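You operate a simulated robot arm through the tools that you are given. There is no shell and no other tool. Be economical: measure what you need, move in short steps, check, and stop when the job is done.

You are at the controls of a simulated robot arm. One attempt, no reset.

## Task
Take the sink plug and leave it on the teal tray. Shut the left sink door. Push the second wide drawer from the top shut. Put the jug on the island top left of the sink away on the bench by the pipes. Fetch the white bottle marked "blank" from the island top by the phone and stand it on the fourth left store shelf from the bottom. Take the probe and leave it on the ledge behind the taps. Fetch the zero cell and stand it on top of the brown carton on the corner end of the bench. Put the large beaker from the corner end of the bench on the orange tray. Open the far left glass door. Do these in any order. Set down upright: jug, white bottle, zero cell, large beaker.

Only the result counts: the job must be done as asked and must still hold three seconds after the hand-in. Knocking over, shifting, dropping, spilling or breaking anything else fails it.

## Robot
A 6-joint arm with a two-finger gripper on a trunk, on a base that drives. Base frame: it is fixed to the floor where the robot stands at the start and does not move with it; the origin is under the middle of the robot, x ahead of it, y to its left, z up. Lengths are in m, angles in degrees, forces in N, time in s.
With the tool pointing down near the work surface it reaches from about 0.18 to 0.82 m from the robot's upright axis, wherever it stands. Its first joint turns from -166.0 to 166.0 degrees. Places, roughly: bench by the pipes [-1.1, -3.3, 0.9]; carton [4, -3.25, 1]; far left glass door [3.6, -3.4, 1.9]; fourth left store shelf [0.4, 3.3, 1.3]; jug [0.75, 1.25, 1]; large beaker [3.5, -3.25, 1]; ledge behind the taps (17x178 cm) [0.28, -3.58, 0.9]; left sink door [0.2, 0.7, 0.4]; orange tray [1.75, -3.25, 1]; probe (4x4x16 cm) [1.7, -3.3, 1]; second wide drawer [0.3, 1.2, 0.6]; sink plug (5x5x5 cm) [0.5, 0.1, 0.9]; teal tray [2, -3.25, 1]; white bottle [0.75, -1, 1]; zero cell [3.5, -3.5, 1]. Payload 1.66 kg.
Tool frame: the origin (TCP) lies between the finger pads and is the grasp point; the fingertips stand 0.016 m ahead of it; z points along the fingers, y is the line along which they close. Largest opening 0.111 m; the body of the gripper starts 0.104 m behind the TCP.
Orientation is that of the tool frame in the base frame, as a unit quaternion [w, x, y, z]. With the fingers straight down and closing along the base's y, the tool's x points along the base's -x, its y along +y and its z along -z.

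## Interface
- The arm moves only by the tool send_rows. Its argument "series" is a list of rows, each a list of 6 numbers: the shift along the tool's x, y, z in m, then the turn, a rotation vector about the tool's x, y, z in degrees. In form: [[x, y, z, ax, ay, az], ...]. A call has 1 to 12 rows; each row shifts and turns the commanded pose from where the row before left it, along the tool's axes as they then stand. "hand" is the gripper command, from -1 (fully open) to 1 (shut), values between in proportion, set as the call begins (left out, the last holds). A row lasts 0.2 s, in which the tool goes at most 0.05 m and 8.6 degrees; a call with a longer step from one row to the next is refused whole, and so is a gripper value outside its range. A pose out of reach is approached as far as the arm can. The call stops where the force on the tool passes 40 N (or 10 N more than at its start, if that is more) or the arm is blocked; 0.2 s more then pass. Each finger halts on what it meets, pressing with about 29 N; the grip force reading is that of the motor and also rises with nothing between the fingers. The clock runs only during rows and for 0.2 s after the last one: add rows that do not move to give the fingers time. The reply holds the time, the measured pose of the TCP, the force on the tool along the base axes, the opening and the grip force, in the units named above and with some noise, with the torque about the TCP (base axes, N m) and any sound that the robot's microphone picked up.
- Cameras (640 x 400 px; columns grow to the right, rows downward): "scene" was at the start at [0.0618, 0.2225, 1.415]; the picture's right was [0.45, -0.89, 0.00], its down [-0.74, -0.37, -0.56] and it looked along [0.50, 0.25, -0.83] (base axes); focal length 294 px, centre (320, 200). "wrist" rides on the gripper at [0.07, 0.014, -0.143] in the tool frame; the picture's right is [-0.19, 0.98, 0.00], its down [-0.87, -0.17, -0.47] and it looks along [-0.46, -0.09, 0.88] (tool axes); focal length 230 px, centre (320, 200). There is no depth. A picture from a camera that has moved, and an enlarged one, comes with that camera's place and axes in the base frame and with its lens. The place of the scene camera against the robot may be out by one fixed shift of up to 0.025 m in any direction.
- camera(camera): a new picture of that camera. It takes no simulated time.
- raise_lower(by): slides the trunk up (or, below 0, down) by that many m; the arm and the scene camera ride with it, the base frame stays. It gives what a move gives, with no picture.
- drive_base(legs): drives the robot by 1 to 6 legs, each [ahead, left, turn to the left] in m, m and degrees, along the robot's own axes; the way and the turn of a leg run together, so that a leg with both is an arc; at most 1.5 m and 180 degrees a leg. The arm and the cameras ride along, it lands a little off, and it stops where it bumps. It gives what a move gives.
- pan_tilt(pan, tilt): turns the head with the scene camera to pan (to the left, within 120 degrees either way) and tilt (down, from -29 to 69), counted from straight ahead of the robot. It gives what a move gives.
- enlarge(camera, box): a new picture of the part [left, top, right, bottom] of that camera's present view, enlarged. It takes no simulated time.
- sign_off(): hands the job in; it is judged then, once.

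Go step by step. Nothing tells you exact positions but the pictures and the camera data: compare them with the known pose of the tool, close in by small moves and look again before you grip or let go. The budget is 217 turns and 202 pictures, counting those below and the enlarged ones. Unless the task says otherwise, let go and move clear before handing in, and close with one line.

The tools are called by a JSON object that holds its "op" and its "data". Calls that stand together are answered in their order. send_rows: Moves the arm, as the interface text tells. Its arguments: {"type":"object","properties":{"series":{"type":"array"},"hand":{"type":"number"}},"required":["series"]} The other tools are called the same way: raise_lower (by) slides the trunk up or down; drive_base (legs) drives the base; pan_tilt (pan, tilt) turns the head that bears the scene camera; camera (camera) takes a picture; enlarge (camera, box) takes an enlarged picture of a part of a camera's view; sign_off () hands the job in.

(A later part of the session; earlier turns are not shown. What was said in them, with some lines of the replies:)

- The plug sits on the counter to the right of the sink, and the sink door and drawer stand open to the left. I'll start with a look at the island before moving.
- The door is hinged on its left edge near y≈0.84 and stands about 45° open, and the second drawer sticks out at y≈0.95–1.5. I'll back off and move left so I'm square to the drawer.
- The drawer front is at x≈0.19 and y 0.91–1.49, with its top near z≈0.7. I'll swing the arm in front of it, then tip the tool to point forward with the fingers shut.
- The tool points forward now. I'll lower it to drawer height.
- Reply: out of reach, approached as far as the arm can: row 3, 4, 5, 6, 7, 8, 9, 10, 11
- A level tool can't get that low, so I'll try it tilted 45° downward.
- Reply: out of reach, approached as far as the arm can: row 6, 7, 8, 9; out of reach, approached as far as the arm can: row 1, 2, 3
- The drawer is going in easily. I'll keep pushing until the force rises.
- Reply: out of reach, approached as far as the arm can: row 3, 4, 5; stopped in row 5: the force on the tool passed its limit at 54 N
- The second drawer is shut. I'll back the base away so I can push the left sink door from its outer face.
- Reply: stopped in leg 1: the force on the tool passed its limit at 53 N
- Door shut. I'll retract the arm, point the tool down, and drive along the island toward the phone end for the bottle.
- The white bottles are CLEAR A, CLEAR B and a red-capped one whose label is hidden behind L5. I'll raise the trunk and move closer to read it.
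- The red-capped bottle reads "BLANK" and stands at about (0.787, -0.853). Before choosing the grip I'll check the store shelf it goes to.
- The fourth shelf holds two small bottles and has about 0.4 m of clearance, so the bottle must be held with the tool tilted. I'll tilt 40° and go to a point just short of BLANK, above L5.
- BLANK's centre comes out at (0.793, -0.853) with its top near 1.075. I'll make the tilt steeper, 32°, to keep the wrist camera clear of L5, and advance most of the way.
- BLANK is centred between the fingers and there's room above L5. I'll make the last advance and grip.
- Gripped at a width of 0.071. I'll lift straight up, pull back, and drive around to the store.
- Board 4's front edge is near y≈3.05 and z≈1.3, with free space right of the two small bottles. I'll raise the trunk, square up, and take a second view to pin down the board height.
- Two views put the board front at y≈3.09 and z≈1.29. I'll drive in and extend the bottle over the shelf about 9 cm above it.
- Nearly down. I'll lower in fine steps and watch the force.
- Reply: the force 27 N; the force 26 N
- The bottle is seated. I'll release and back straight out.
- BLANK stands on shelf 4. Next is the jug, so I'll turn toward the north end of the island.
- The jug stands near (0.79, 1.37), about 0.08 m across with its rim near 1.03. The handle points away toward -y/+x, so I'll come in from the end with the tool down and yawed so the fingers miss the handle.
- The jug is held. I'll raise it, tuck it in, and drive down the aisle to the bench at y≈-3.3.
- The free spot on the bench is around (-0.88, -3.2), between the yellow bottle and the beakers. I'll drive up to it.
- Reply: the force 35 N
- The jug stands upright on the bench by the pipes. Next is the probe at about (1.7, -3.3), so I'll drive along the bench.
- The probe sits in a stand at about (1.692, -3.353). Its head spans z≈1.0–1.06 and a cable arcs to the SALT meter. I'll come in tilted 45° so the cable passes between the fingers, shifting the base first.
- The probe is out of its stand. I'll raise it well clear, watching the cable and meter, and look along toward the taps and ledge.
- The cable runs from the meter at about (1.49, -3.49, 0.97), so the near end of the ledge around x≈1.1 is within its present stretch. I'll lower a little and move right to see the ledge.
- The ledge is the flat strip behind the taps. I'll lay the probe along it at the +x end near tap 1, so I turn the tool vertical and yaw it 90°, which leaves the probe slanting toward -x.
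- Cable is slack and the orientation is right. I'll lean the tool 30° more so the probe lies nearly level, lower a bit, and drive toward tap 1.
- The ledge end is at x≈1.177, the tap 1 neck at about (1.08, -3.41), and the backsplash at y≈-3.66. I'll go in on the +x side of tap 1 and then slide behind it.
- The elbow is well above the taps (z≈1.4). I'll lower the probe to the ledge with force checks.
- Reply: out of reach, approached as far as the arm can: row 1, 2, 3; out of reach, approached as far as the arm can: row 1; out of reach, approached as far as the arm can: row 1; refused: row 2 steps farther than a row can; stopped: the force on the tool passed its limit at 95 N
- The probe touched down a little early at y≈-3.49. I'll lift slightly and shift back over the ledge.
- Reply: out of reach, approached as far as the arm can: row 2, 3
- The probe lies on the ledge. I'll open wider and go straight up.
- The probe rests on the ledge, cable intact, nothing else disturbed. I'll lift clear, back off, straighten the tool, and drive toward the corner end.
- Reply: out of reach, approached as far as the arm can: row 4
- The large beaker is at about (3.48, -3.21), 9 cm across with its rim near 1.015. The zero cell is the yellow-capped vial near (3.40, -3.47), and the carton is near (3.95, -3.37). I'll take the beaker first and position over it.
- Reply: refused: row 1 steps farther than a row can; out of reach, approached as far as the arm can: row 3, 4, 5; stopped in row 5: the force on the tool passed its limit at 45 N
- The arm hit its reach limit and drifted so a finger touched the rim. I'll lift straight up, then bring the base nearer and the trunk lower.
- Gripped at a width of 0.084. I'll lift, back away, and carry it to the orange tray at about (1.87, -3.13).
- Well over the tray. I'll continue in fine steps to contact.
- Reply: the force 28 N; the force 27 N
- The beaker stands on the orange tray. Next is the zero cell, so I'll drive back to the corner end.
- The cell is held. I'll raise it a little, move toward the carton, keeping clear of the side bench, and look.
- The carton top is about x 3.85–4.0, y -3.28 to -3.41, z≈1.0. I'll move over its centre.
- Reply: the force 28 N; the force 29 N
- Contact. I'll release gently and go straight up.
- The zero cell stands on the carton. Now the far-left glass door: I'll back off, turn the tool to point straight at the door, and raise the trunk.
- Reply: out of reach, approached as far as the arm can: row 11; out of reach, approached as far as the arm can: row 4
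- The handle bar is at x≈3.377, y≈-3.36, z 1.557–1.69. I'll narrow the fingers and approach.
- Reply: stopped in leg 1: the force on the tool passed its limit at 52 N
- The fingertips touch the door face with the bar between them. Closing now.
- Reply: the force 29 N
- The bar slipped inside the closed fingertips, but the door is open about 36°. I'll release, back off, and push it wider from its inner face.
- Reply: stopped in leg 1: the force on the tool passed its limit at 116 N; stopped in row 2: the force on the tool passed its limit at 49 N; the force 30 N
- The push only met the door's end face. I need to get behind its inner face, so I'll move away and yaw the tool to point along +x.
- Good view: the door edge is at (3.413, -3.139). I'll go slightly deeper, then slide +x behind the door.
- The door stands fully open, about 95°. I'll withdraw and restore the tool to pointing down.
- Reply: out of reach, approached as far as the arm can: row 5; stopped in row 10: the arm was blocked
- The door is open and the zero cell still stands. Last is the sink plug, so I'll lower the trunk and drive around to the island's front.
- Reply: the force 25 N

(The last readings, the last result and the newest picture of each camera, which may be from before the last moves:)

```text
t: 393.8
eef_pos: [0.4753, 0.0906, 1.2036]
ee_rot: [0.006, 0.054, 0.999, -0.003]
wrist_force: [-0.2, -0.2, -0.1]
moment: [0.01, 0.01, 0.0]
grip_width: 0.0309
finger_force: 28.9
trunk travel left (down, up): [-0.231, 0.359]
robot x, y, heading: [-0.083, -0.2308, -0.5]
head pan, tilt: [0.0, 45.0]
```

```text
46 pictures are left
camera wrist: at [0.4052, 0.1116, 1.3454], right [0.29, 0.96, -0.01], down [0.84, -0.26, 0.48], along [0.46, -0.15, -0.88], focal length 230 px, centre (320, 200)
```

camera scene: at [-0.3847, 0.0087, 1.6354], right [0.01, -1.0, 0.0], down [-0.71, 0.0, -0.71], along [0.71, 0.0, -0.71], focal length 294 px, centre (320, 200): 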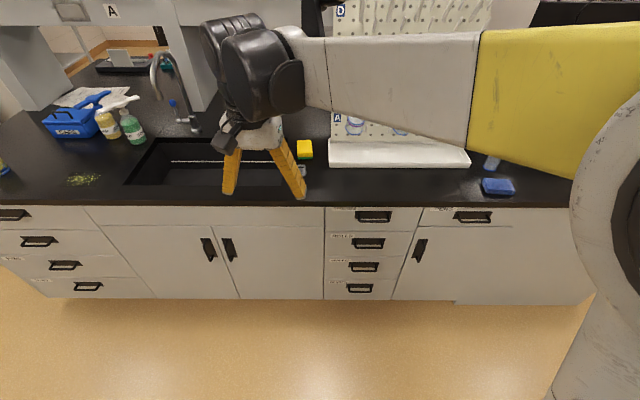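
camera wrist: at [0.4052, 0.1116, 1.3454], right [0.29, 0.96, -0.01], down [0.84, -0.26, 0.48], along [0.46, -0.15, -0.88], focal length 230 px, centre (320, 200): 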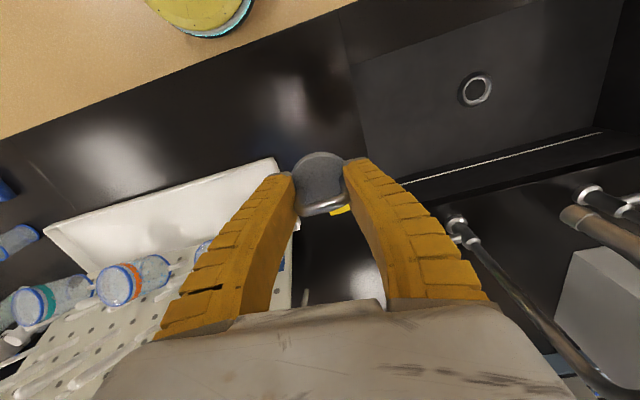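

The plug is held. I'll carry it around to the teal tray.

{"op": "drive_base", "data": {"legs": [[-0.45, 0, 0], [0, -1.0, 0], [0, -0.97, 0], [0, 0, -89.5], [0, 1.2, 0], [0, 1.05, 0]]}}

{"op": "pan_tilt", "data": {"pan": 0, "tilt": 38}}

{"op": "camera", "data": {"camera": "scene"}}

{"op": "camera", "data": {"camera": "wrist"}}

```text
t: 420.4
eef_pos: [1.9893, -2.8052, 1.2035]
ee_rot: [0.0, 0.755, 0.656, -0.008]
wrist_force: [-0.7, 0.4, -0.7]
moment: [-0.02, 0.02, 0.02]
grip_width: 0.0305
finger_force: 29.4
trunk travel left (down, up): [-0.231, 0.359]
robot x, y, heading: [1.6831, -2.2357, -92.3]
head pan, tilt: [0.0, 45.0]
```

```text
t: 421.0
eef_pos: [1.9911, -2.8051, 1.2033]
ee_rot: [0.001, 0.755, 0.656, -0.007]
wrist_force: [0.3, -0.4, -0.7]
moment: [0.02, 0.01, 0.01]
grip_width: 0.0302
finger_force: 28.9
trunk travel left (down, up): [-0.231, 0.359]
robot x, y, heading: [1.6846, -2.2371, -92.6]
head pan, tilt: [0.0, 38.0]
```

```text
45 pictures are left
camera scene: at [1.8909, -2.3105, 1.6455], right [-1.0, 0.04, 0.0], down [0.02, 0.62, -0.79], along [-0.03, -0.79, -0.62], focal length 294 px, centre (320, 200)
```

scene: 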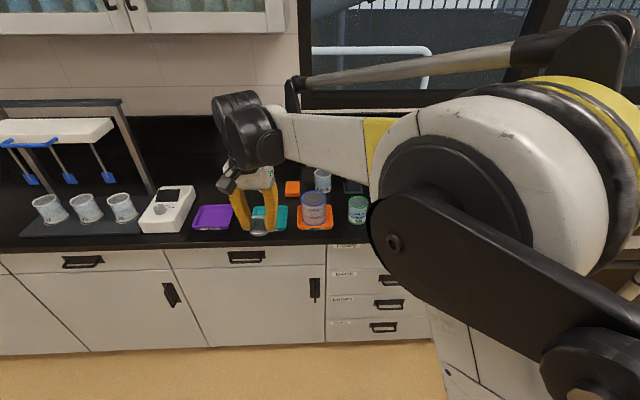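

```text
44 pictures are left
camera wrist: at [2.0149, -2.7369, 1.3447], right [0.95, -0.32, -0.01], down [-0.28, -0.83, 0.48], along [-0.16, -0.46, -0.88], focal length 230 px, centre (320, 200)
```

wrist: 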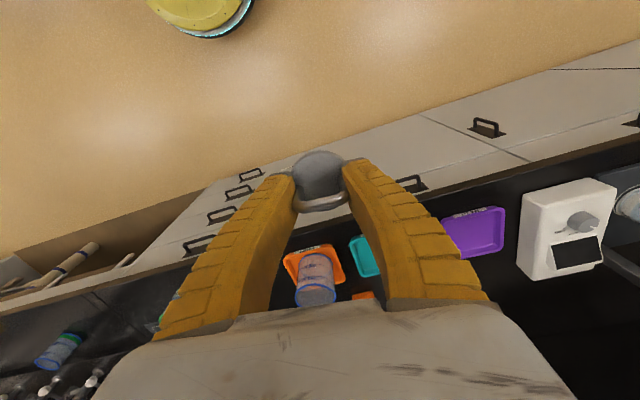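

{"op": "drive_base", "data": {"legs": [[0.3, 0.04, 2]]}}

{"op": "camera", "data": {"camera": "wrist"}}

```text
t: 423.1
eef_pos: [2.0433, -3.0889, 1.2029]
ee_rot: [0.001, 0.742, 0.67, -0.006]
wrist_force: [-0.3, -1.1, -1.3]
moment: [0.08, 0.01, -0.05]
grip_width: 0.03
finger_force: 28.8
trunk travel left (down, up): [-0.231, 0.359]
robot x, y, heading: [1.7182, -2.5312, -90.1]
head pan, tilt: [0.0, 38.0]
```

```text
43 pictures are left
camera wrist: at [2.066, -3.0204, 1.3444], right [0.96, -0.29, -0.01], down [-0.25, -0.84, 0.48], along [-0.14, -0.46, -0.88], focal length 230 px, centre (320, 200)
```

wrist: 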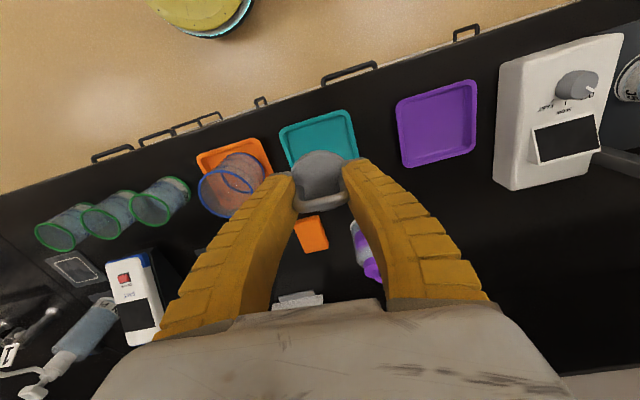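

{"op": "send_rows", "data": {"series": [[-0.018, -0.004, 0.04, 0, 0, 0], [-0.019, -0.003, 0.04, 0, 0, 0], [0, 0, 0.045, 0, 0, 0], [0, 0, 0.045, 0, 0, 0], [0, 0, 0.04, 0, 0, 0], [0, 0, 0.025, 0, 0, 0]]}}

{"op": "camera", "data": {"camera": "wrist"}}

{"op": "enlarge", "data": {"camera": "scene", "box": [200, 180, 360, 320]}}

```text
t: 424.5
eef_pos: [2.0305, -3.1289, 0.9688]
ee_rot: [0.001, 0.743, 0.67, -0.007]
wrist_force: [0.3, 0.8, -0.4]
moment: [0.01, -0.01, 0.0]
grip_width: 0.0301
finger_force: 29.6
trunk travel left (down, up): [-0.231, 0.359]
robot x, y, heading: [1.7181, -2.5307, -90.2]
head pan, tilt: [0.0, 38.0]
```

```text
42 pictures are left
camera wrist: at [2.0525, -3.0586, 1.1106], right [0.96, -0.29, -0.01], down [-0.25, -0.84, 0.48], along [-0.14, -0.46, -0.88], focal length 230 px, centre (320, 200)
```

wrist: 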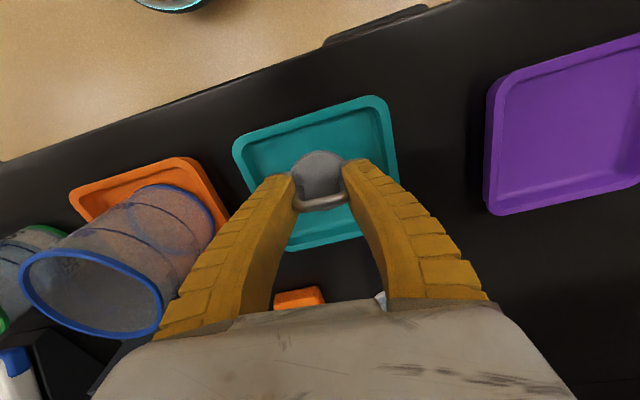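

```text
2.86 times, centred on (280, 250) of scene
camera zoom: at [1.9268, -2.599, 1.6456], right [-1.0, 0.0, 0.0], down [0.0, 0.62, -0.79], along [0.0, -0.79, -0.62], focal length 839 px, centre (434, 57)
```

zoom: 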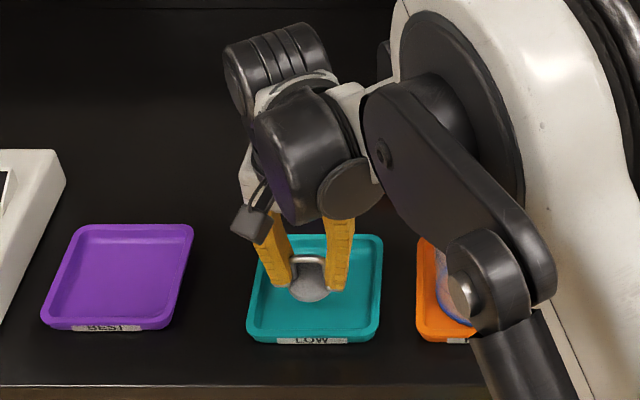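

The tray is below the plug, but the elbow is rather close above the beaker. I'll lift, shift the base left, and come back so the elbow stays clear.

{"op": "send_rows", "data": {"series": [[0, 0, -0.05, 0, 0, 0], [0, 0, -0.05, 0, 0, 0], [0, 0, -0.05, 0, 0, 0]]}}

{"op": "drive_base", "data": {"legs": [[0, 0.24, 0]]}}

{"op": "send_rows", "data": {"series": [[0.004, -0.04, 0, 0, 0, 0], [0.004, -0.04, 0, 0, 0, 0], [0.004, -0.04, 0, 0, 0, 0], [0.004, -0.04, 0, 0, 0, 0], [0.004, -0.04, 0, 0, 0, 0], [0.004, -0.04, 0, 0, 0, 0]]}}

{"op": "camera", "data": {"camera": "wrist"}}

{"op": "camera", "data": {"camera": "scene"}}

```text
t: 425.3
eef_pos: [2.0293, -3.1236, 1.1205]
ee_rot: [0.002, 0.743, 0.67, -0.007]
wrist_force: [-0.2, 0.0, -0.4]
moment: [-0.04, -0.01, 0.02]
grip_width: 0.03
finger_force: 28.5
trunk travel left (down, up): [-0.231, 0.359]
robot x, y, heading: [1.7177, -2.5328, -90.3]
head pan, tilt: [0.0, 38.0]
```

```text
t: 427.0
eef_pos: [2.2679, -3.1263, 1.1188]
ee_rot: [0.001, 0.742, 0.67, -0.007]
wrist_force: [1.0, 0.0, -0.6]
moment: [-0.02, 0.03, 0.01]
grip_width: 0.0299
finger_force: 29.6
trunk travel left (down, up): [-0.231, 0.359]
robot x, y, heading: [1.9554, -2.5333, -90.2]
head pan, tilt: [0.0, 38.0]
```

```text
t: 428.4
eef_pos: [2.0321, -3.077, 1.1221]
ee_rot: [0.002, 0.743, 0.67, -0.007]
wrist_force: [-0.3, -0.1, -0.9]
moment: [0.01, 0.0, 0.02]
grip_width: 0.0299
finger_force: 29.3
trunk travel left (down, up): [-0.231, 0.359]
robot x, y, heading: [1.9537, -2.5316, -90.2]
head pan, tilt: [0.0, 38.0]
```

```text
40 pictures are left
camera wrist: at [2.0534, -3.0079, 1.2645], right [0.96, -0.29, 0.0], down [-0.25, -0.84, 0.48], along [-0.14, -0.46, -0.88], focal length 230 px, centre (320, 200)
```

wrist: 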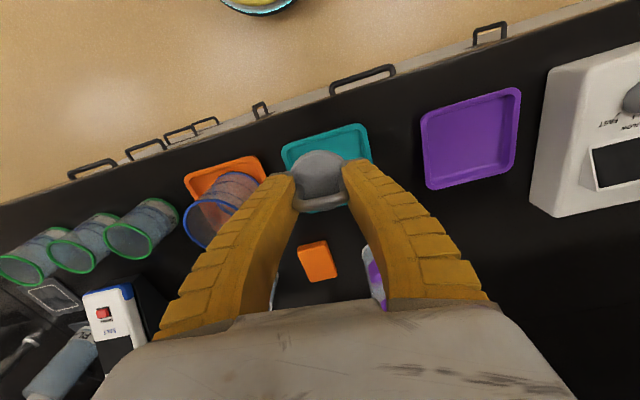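

```text
39 pictures are left
camera scene: at [2.1623, -2.5993, 1.6457], right [-1.0, 0.0, 0.0], down [0.0, 0.62, -0.79], along [0.0, -0.79, -0.62], focal length 294 px, centre (320, 200)
```

scene: 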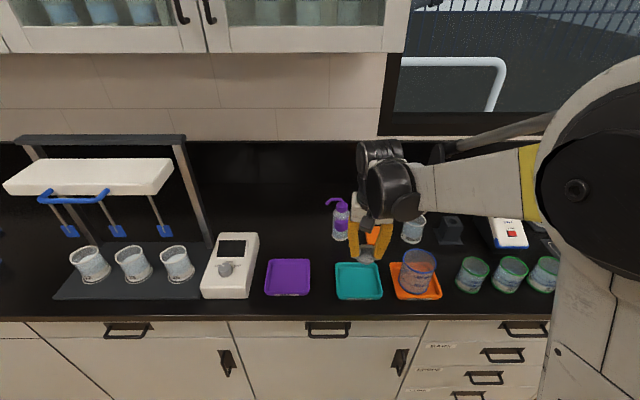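

{"op": "send_rows", "data": {"series": [[-0.025, -0.002, 0.03, 0, 0, 0], [-0.025, -0.002, 0.03, 0, 0, 0], [0, 0, 0.04, 0, 0, 0], [0, 0, 0.04, 0, 0, 0], [0, 0, 0.02, 0, 0, 0]]}}

{"op": "enlarge", "data": {"camera": "scene", "box": [300, 180, 480, 320]}}

{"op": "camera", "data": {"camera": "wrist"}}

```text
t: 429.6
eef_pos: [2.0199, -3.1298, 0.9621]
ee_rot: [0.002, 0.743, 0.67, -0.007]
wrist_force: [0.0, -0.1, -0.8]
moment: [0.0, 0.04, -0.01]
grip_width: 0.0294
finger_force: 29.0
trunk travel left (down, up): [-0.231, 0.359]
robot x, y, heading: [1.9556, -2.5326, -89.9]
head pan, tilt: [0.0, 38.0]
```

```text
2.86 times, centred on (390, 250) of scene
camera zoom: at [2.1632, -2.5999, 1.6456], right [-1.0, 0.0, 0.0], down [0.0, 0.62, -0.79], along [0.0, -0.79, -0.62], focal length 839 px, centre (120, 57)
```

zoom: 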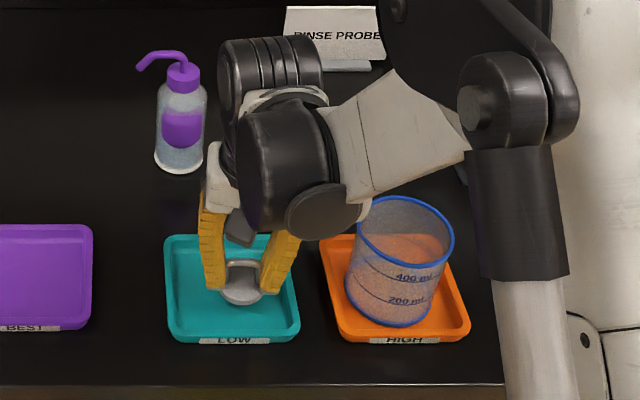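

```text
37 pictures are left
camera wrist: at [2.042, -3.0601, 1.1042], right [0.96, -0.29, -0.01], down [-0.25, -0.84, 0.48], along [-0.14, -0.46, -0.88], focal length 230 px, centre (320, 200)
```

wrist: 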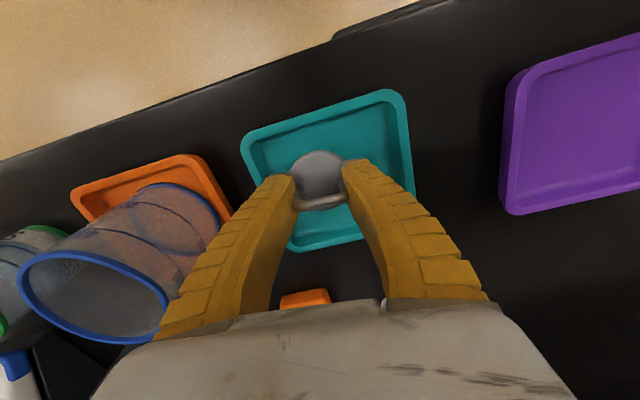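

{"op": "send_rows", "data": {"series": [[0, 0.006, 0.01, 0, 0, 0], [0, 0, 0.01, 0, 0, 0]]}}

{"op": "send_rows", "data": {"series": [[0, 0, 0.005, 0, 0, 0]]}}

{"op": "send_rows", "data": {"series": [[0, 0, 0.004, 0, 0, 0]]}}

```text
t: 430.2
eef_pos: [2.0251, -3.1306, 0.9436]
ee_rot: [0.002, 0.742, 0.67, -0.007]
wrist_force: [1.2, 0.2, -1.3]
moment: [-0.05, -0.01, 0.0]
grip_width: 0.0293
finger_force: 28.9
trunk travel left (down, up): [-0.231, 0.359]
robot x, y, heading: [1.9565, -2.5314, -90.1]
head pan, tilt: [0.0, 38.0]
```

```text
t: 430.6
eef_pos: [2.0254, -3.1295, 0.9367]
ee_rot: [0.001, 0.743, 0.669, -0.006]
wrist_force: [0.5, -0.5, -0.6]
moment: [0.01, 0.0, 0.01]
grip_width: 0.0293
finger_force: 28.2
trunk travel left (down, up): [-0.231, 0.359]
robot x, y, heading: [1.9563, -2.5356, -90.6]
head pan, tilt: [0.0, 38.0]
```

```text
t: 431.0
eef_pos: [2.0258, -3.1295, 0.9329]
ee_rot: [0.002, 0.742, 0.67, -0.007]
wrist_force: [0.3, -0.2, 0.2]
moment: [0.0, 0.01, -0.06]
grip_width: 0.0292
finger_force: 29.3
trunk travel left (down, up): [-0.231, 0.359]
robot x, y, heading: [1.9567, -2.5325, -90.3]
head pan, tilt: [0.0, 38.0]
```

{"op": "send_rows", "data": {"series": [[0, 0, 0.003, 0, 0, 0]]}}

{"op": "send_rows", "data": {"series": [[0, 0, 0.003, 0, 0, 0]]}}

```text
t: 431.4
eef_pos: [2.0257, -3.1304, 0.9313]
ee_rot: [0.0, 0.743, 0.67, -0.006]
wrist_force: [-1.4, -2.1, 14.3]
moment: [0.06, -0.26, 0.0]
grip_width: 0.0293
finger_force: 29.2
trunk travel left (down, up): [-0.231, 0.359]
robot x, y, heading: [1.9523, -2.5322, -90.3]
head pan, tilt: [0.0, 38.0]
```

```text
t: 431.8
eef_pos: [2.0272, -3.1309, 0.9304]
ee_rot: [0.003, 0.743, 0.67, -0.008]
wrist_force: [-1.3, 0.3, 29.9]
moment: [0.31, -0.33, 0.01]
grip_width: 0.029
finger_force: 29.0
trunk travel left (down, up): [-0.231, 0.359]
robot x, y, heading: [1.9548, -2.5291, -90.4]
head pan, tilt: [0.0, 38.0]
stopped in row 1: the force on the tool passed its limit at 43 N (the readings are from after the stop); the commanded pose is now the measured one
```

Plug on the tray. I'll release and raise.

{"op": "send_rows", "data": {"series": [[0, 0, 0, 0, 0, 0], [0, 0, 0, 0, 0, 0], [0, 0, 0, 0, 0, 0]], "hand": -0.25}}

{"op": "send_rows", "data": {"series": [[0, 0, -0.02, 0, 0, 0], [0, 0, -0.04, 0, 0, 0], [0, 0, -0.05, 0, 0, 0], [0, 0, -0.05, 0, 0, 0], [0, 0, -0.05, 0, 0, 0], [0, 0, -0.05, 0, 0, 0]]}}

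{"op": "enlarge", "data": {"camera": "scene", "box": [260, 180, 540, 320]}}

{"op": "camera", "data": {"camera": "wrist"}}

```text
t: 432.6
eef_pos: [2.0263, -3.1312, 0.9286]
ee_rot: [0.002, 0.743, 0.669, -0.008]
wrist_force: [0.3, -0.7, -0.3]
moment: [-0.04, 0.01, -0.01]
grip_width: 0.071
finger_force: 1.3
trunk travel left (down, up): [-0.231, 0.359]
robot x, y, heading: [1.9551, -2.5298, -90.2]
head pan, tilt: [0.0, 38.0]
```

```text
t: 434.0
eef_pos: [2.0282, -3.1255, 1.1898]
ee_rot: [0.002, 0.743, 0.67, -0.008]
wrist_force: [-0.3, 0.3, 0.3]
moment: [-0.04, 0.03, 0.01]
grip_width: 0.0709
finger_force: 1.6
trunk travel left (down, up): [-0.231, 0.359]
robot x, y, heading: [1.9541, -2.5334, -90.5]
head pan, tilt: [0.0, 38.0]
```

```text
2.29 times, centred on (400, 250) of scene
camera zoom: at [2.163, -2.5991, 1.6457], right [-1.0, 0.0, 0.0], down [0.0, 0.62, -0.79], along [0.0, -0.79, -0.62], focal length 672 px, centre (137, 86)
```

zoom: 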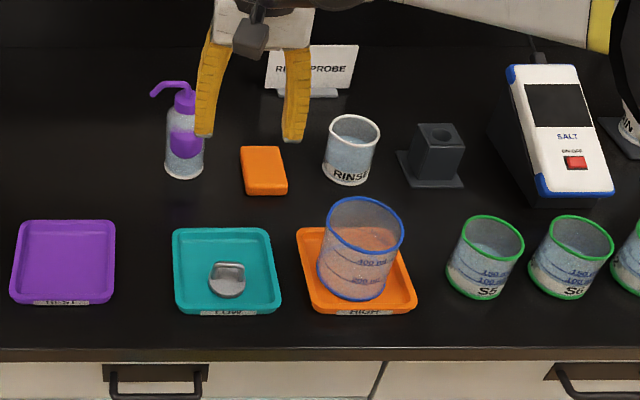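

```text
35 pictures are left
camera wrist: at [2.0494, -3.0567, 1.3319], right [0.96, -0.29, 0.0], down [-0.25, -0.84, 0.49], along [-0.14, -0.46, -0.87], focal length 230 px, centre (320, 200)
```

wrist: 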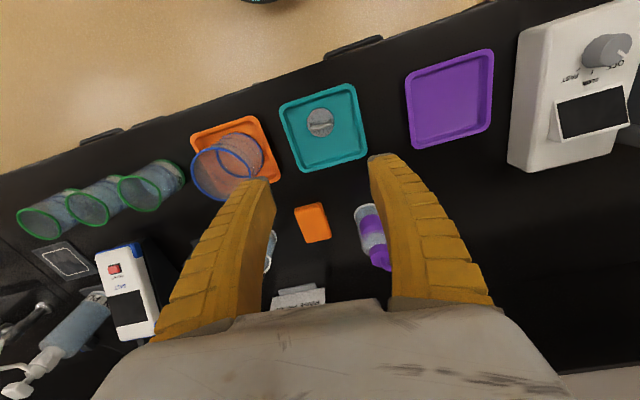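

{"op": "drive_base", "data": {"legs": [[-0.3, 0, 0]]}}

{"op": "pan_tilt", "data": {"pan": -45, "tilt": 18}}

{"op": "camera", "data": {"camera": "scene"}}

{"op": "pan_tilt", "data": {"pan": 60, "tilt": 5}}

{"op": "camera", "data": {"camera": "scene"}}

```text
t: 436.1
eef_pos: [2.0261, -2.8248, 1.1896]
ee_rot: [0.002, 0.744, 0.668, -0.007]
wrist_force: [0.4, -0.9, 0.4]
moment: [-0.04, -0.02, 0.0]
grip_width: 0.0709
finger_force: 1.2
trunk travel left (down, up): [-0.231, 0.359]
robot x, y, heading: [1.9567, -2.2286, -90.7]
head pan, tilt: [0.0, 38.0]
```

```text
t: 437.2
eef_pos: [2.026, -2.8251, 1.19]
ee_rot: [0.002, 0.744, 0.668, -0.007]
wrist_force: [0.2, 0.4, -0.4]
moment: [0.01, 0.03, -0.02]
grip_width: 0.0712
finger_force: 1.2
trunk travel left (down, up): [-0.231, 0.359]
robot x, y, heading: [1.9569, -2.2315, -90.4]
head pan, tilt: [-45.0, 18.0]
```

```text
34 pictures are left
camera scene: at [2.0991, -2.2779, 1.6772], right [-0.7, 0.71, 0.0], down [0.22, 0.22, -0.95], along [-0.68, -0.67, -0.31], focal length 294 px, centre (320, 200)
```

scene: 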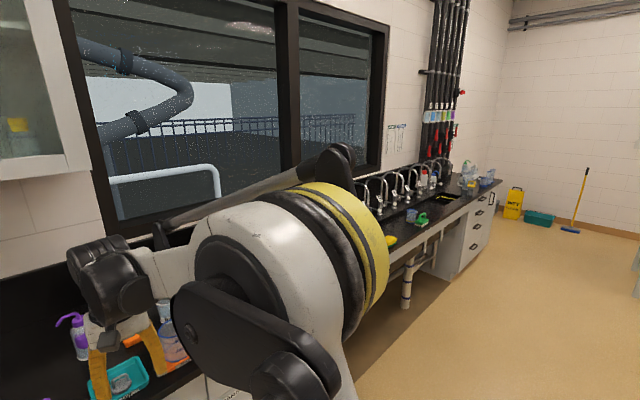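

```text
t: 439.0
eef_pos: [2.0263, -2.8247, 1.1895]
ee_rot: [0.002, 0.744, 0.668, -0.007]
wrist_force: [-0.5, 0.2, -1.6]
moment: [0.0, -0.01, 0.0]
grip_width: 0.0712
finger_force: 1.3
trunk travel left (down, up): [-0.231, 0.359]
robot x, y, heading: [1.9579, -2.2336, -90.5]
head pan, tilt: [60.0, 5.0]
```

```text
33 pictures are left
camera scene: at [2.2447, -2.2592, 1.6984], right [-0.51, -0.86, 0.0], down [-0.08, 0.04, -1.0], along [0.86, -0.51, -0.09], focal length 294 px, centre (320, 200)
```

scene: 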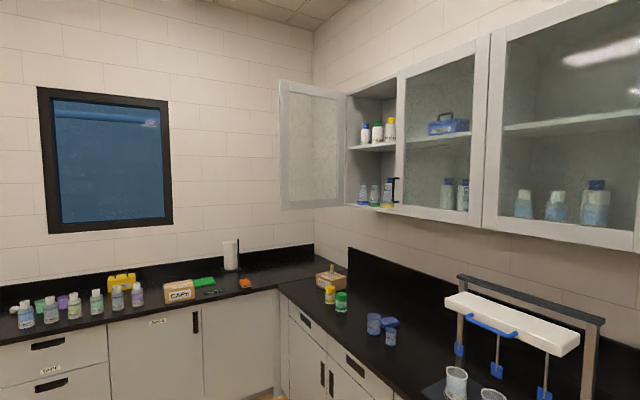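

Everything I can see from here is in place: the plug is on the teal tray, the beaker on the orange tray, the glass door is open and the zero cell is on the carton. The gripper is empty and clear, so I'm handing in.

{"op": "sign_off", "data": {}}

```text
The job is handed in.
```

I completed all nine tasks and handed the job in with the gripper empty and clear; the jug, the probe and the "BLANK" bottle were last checked when I set them down.
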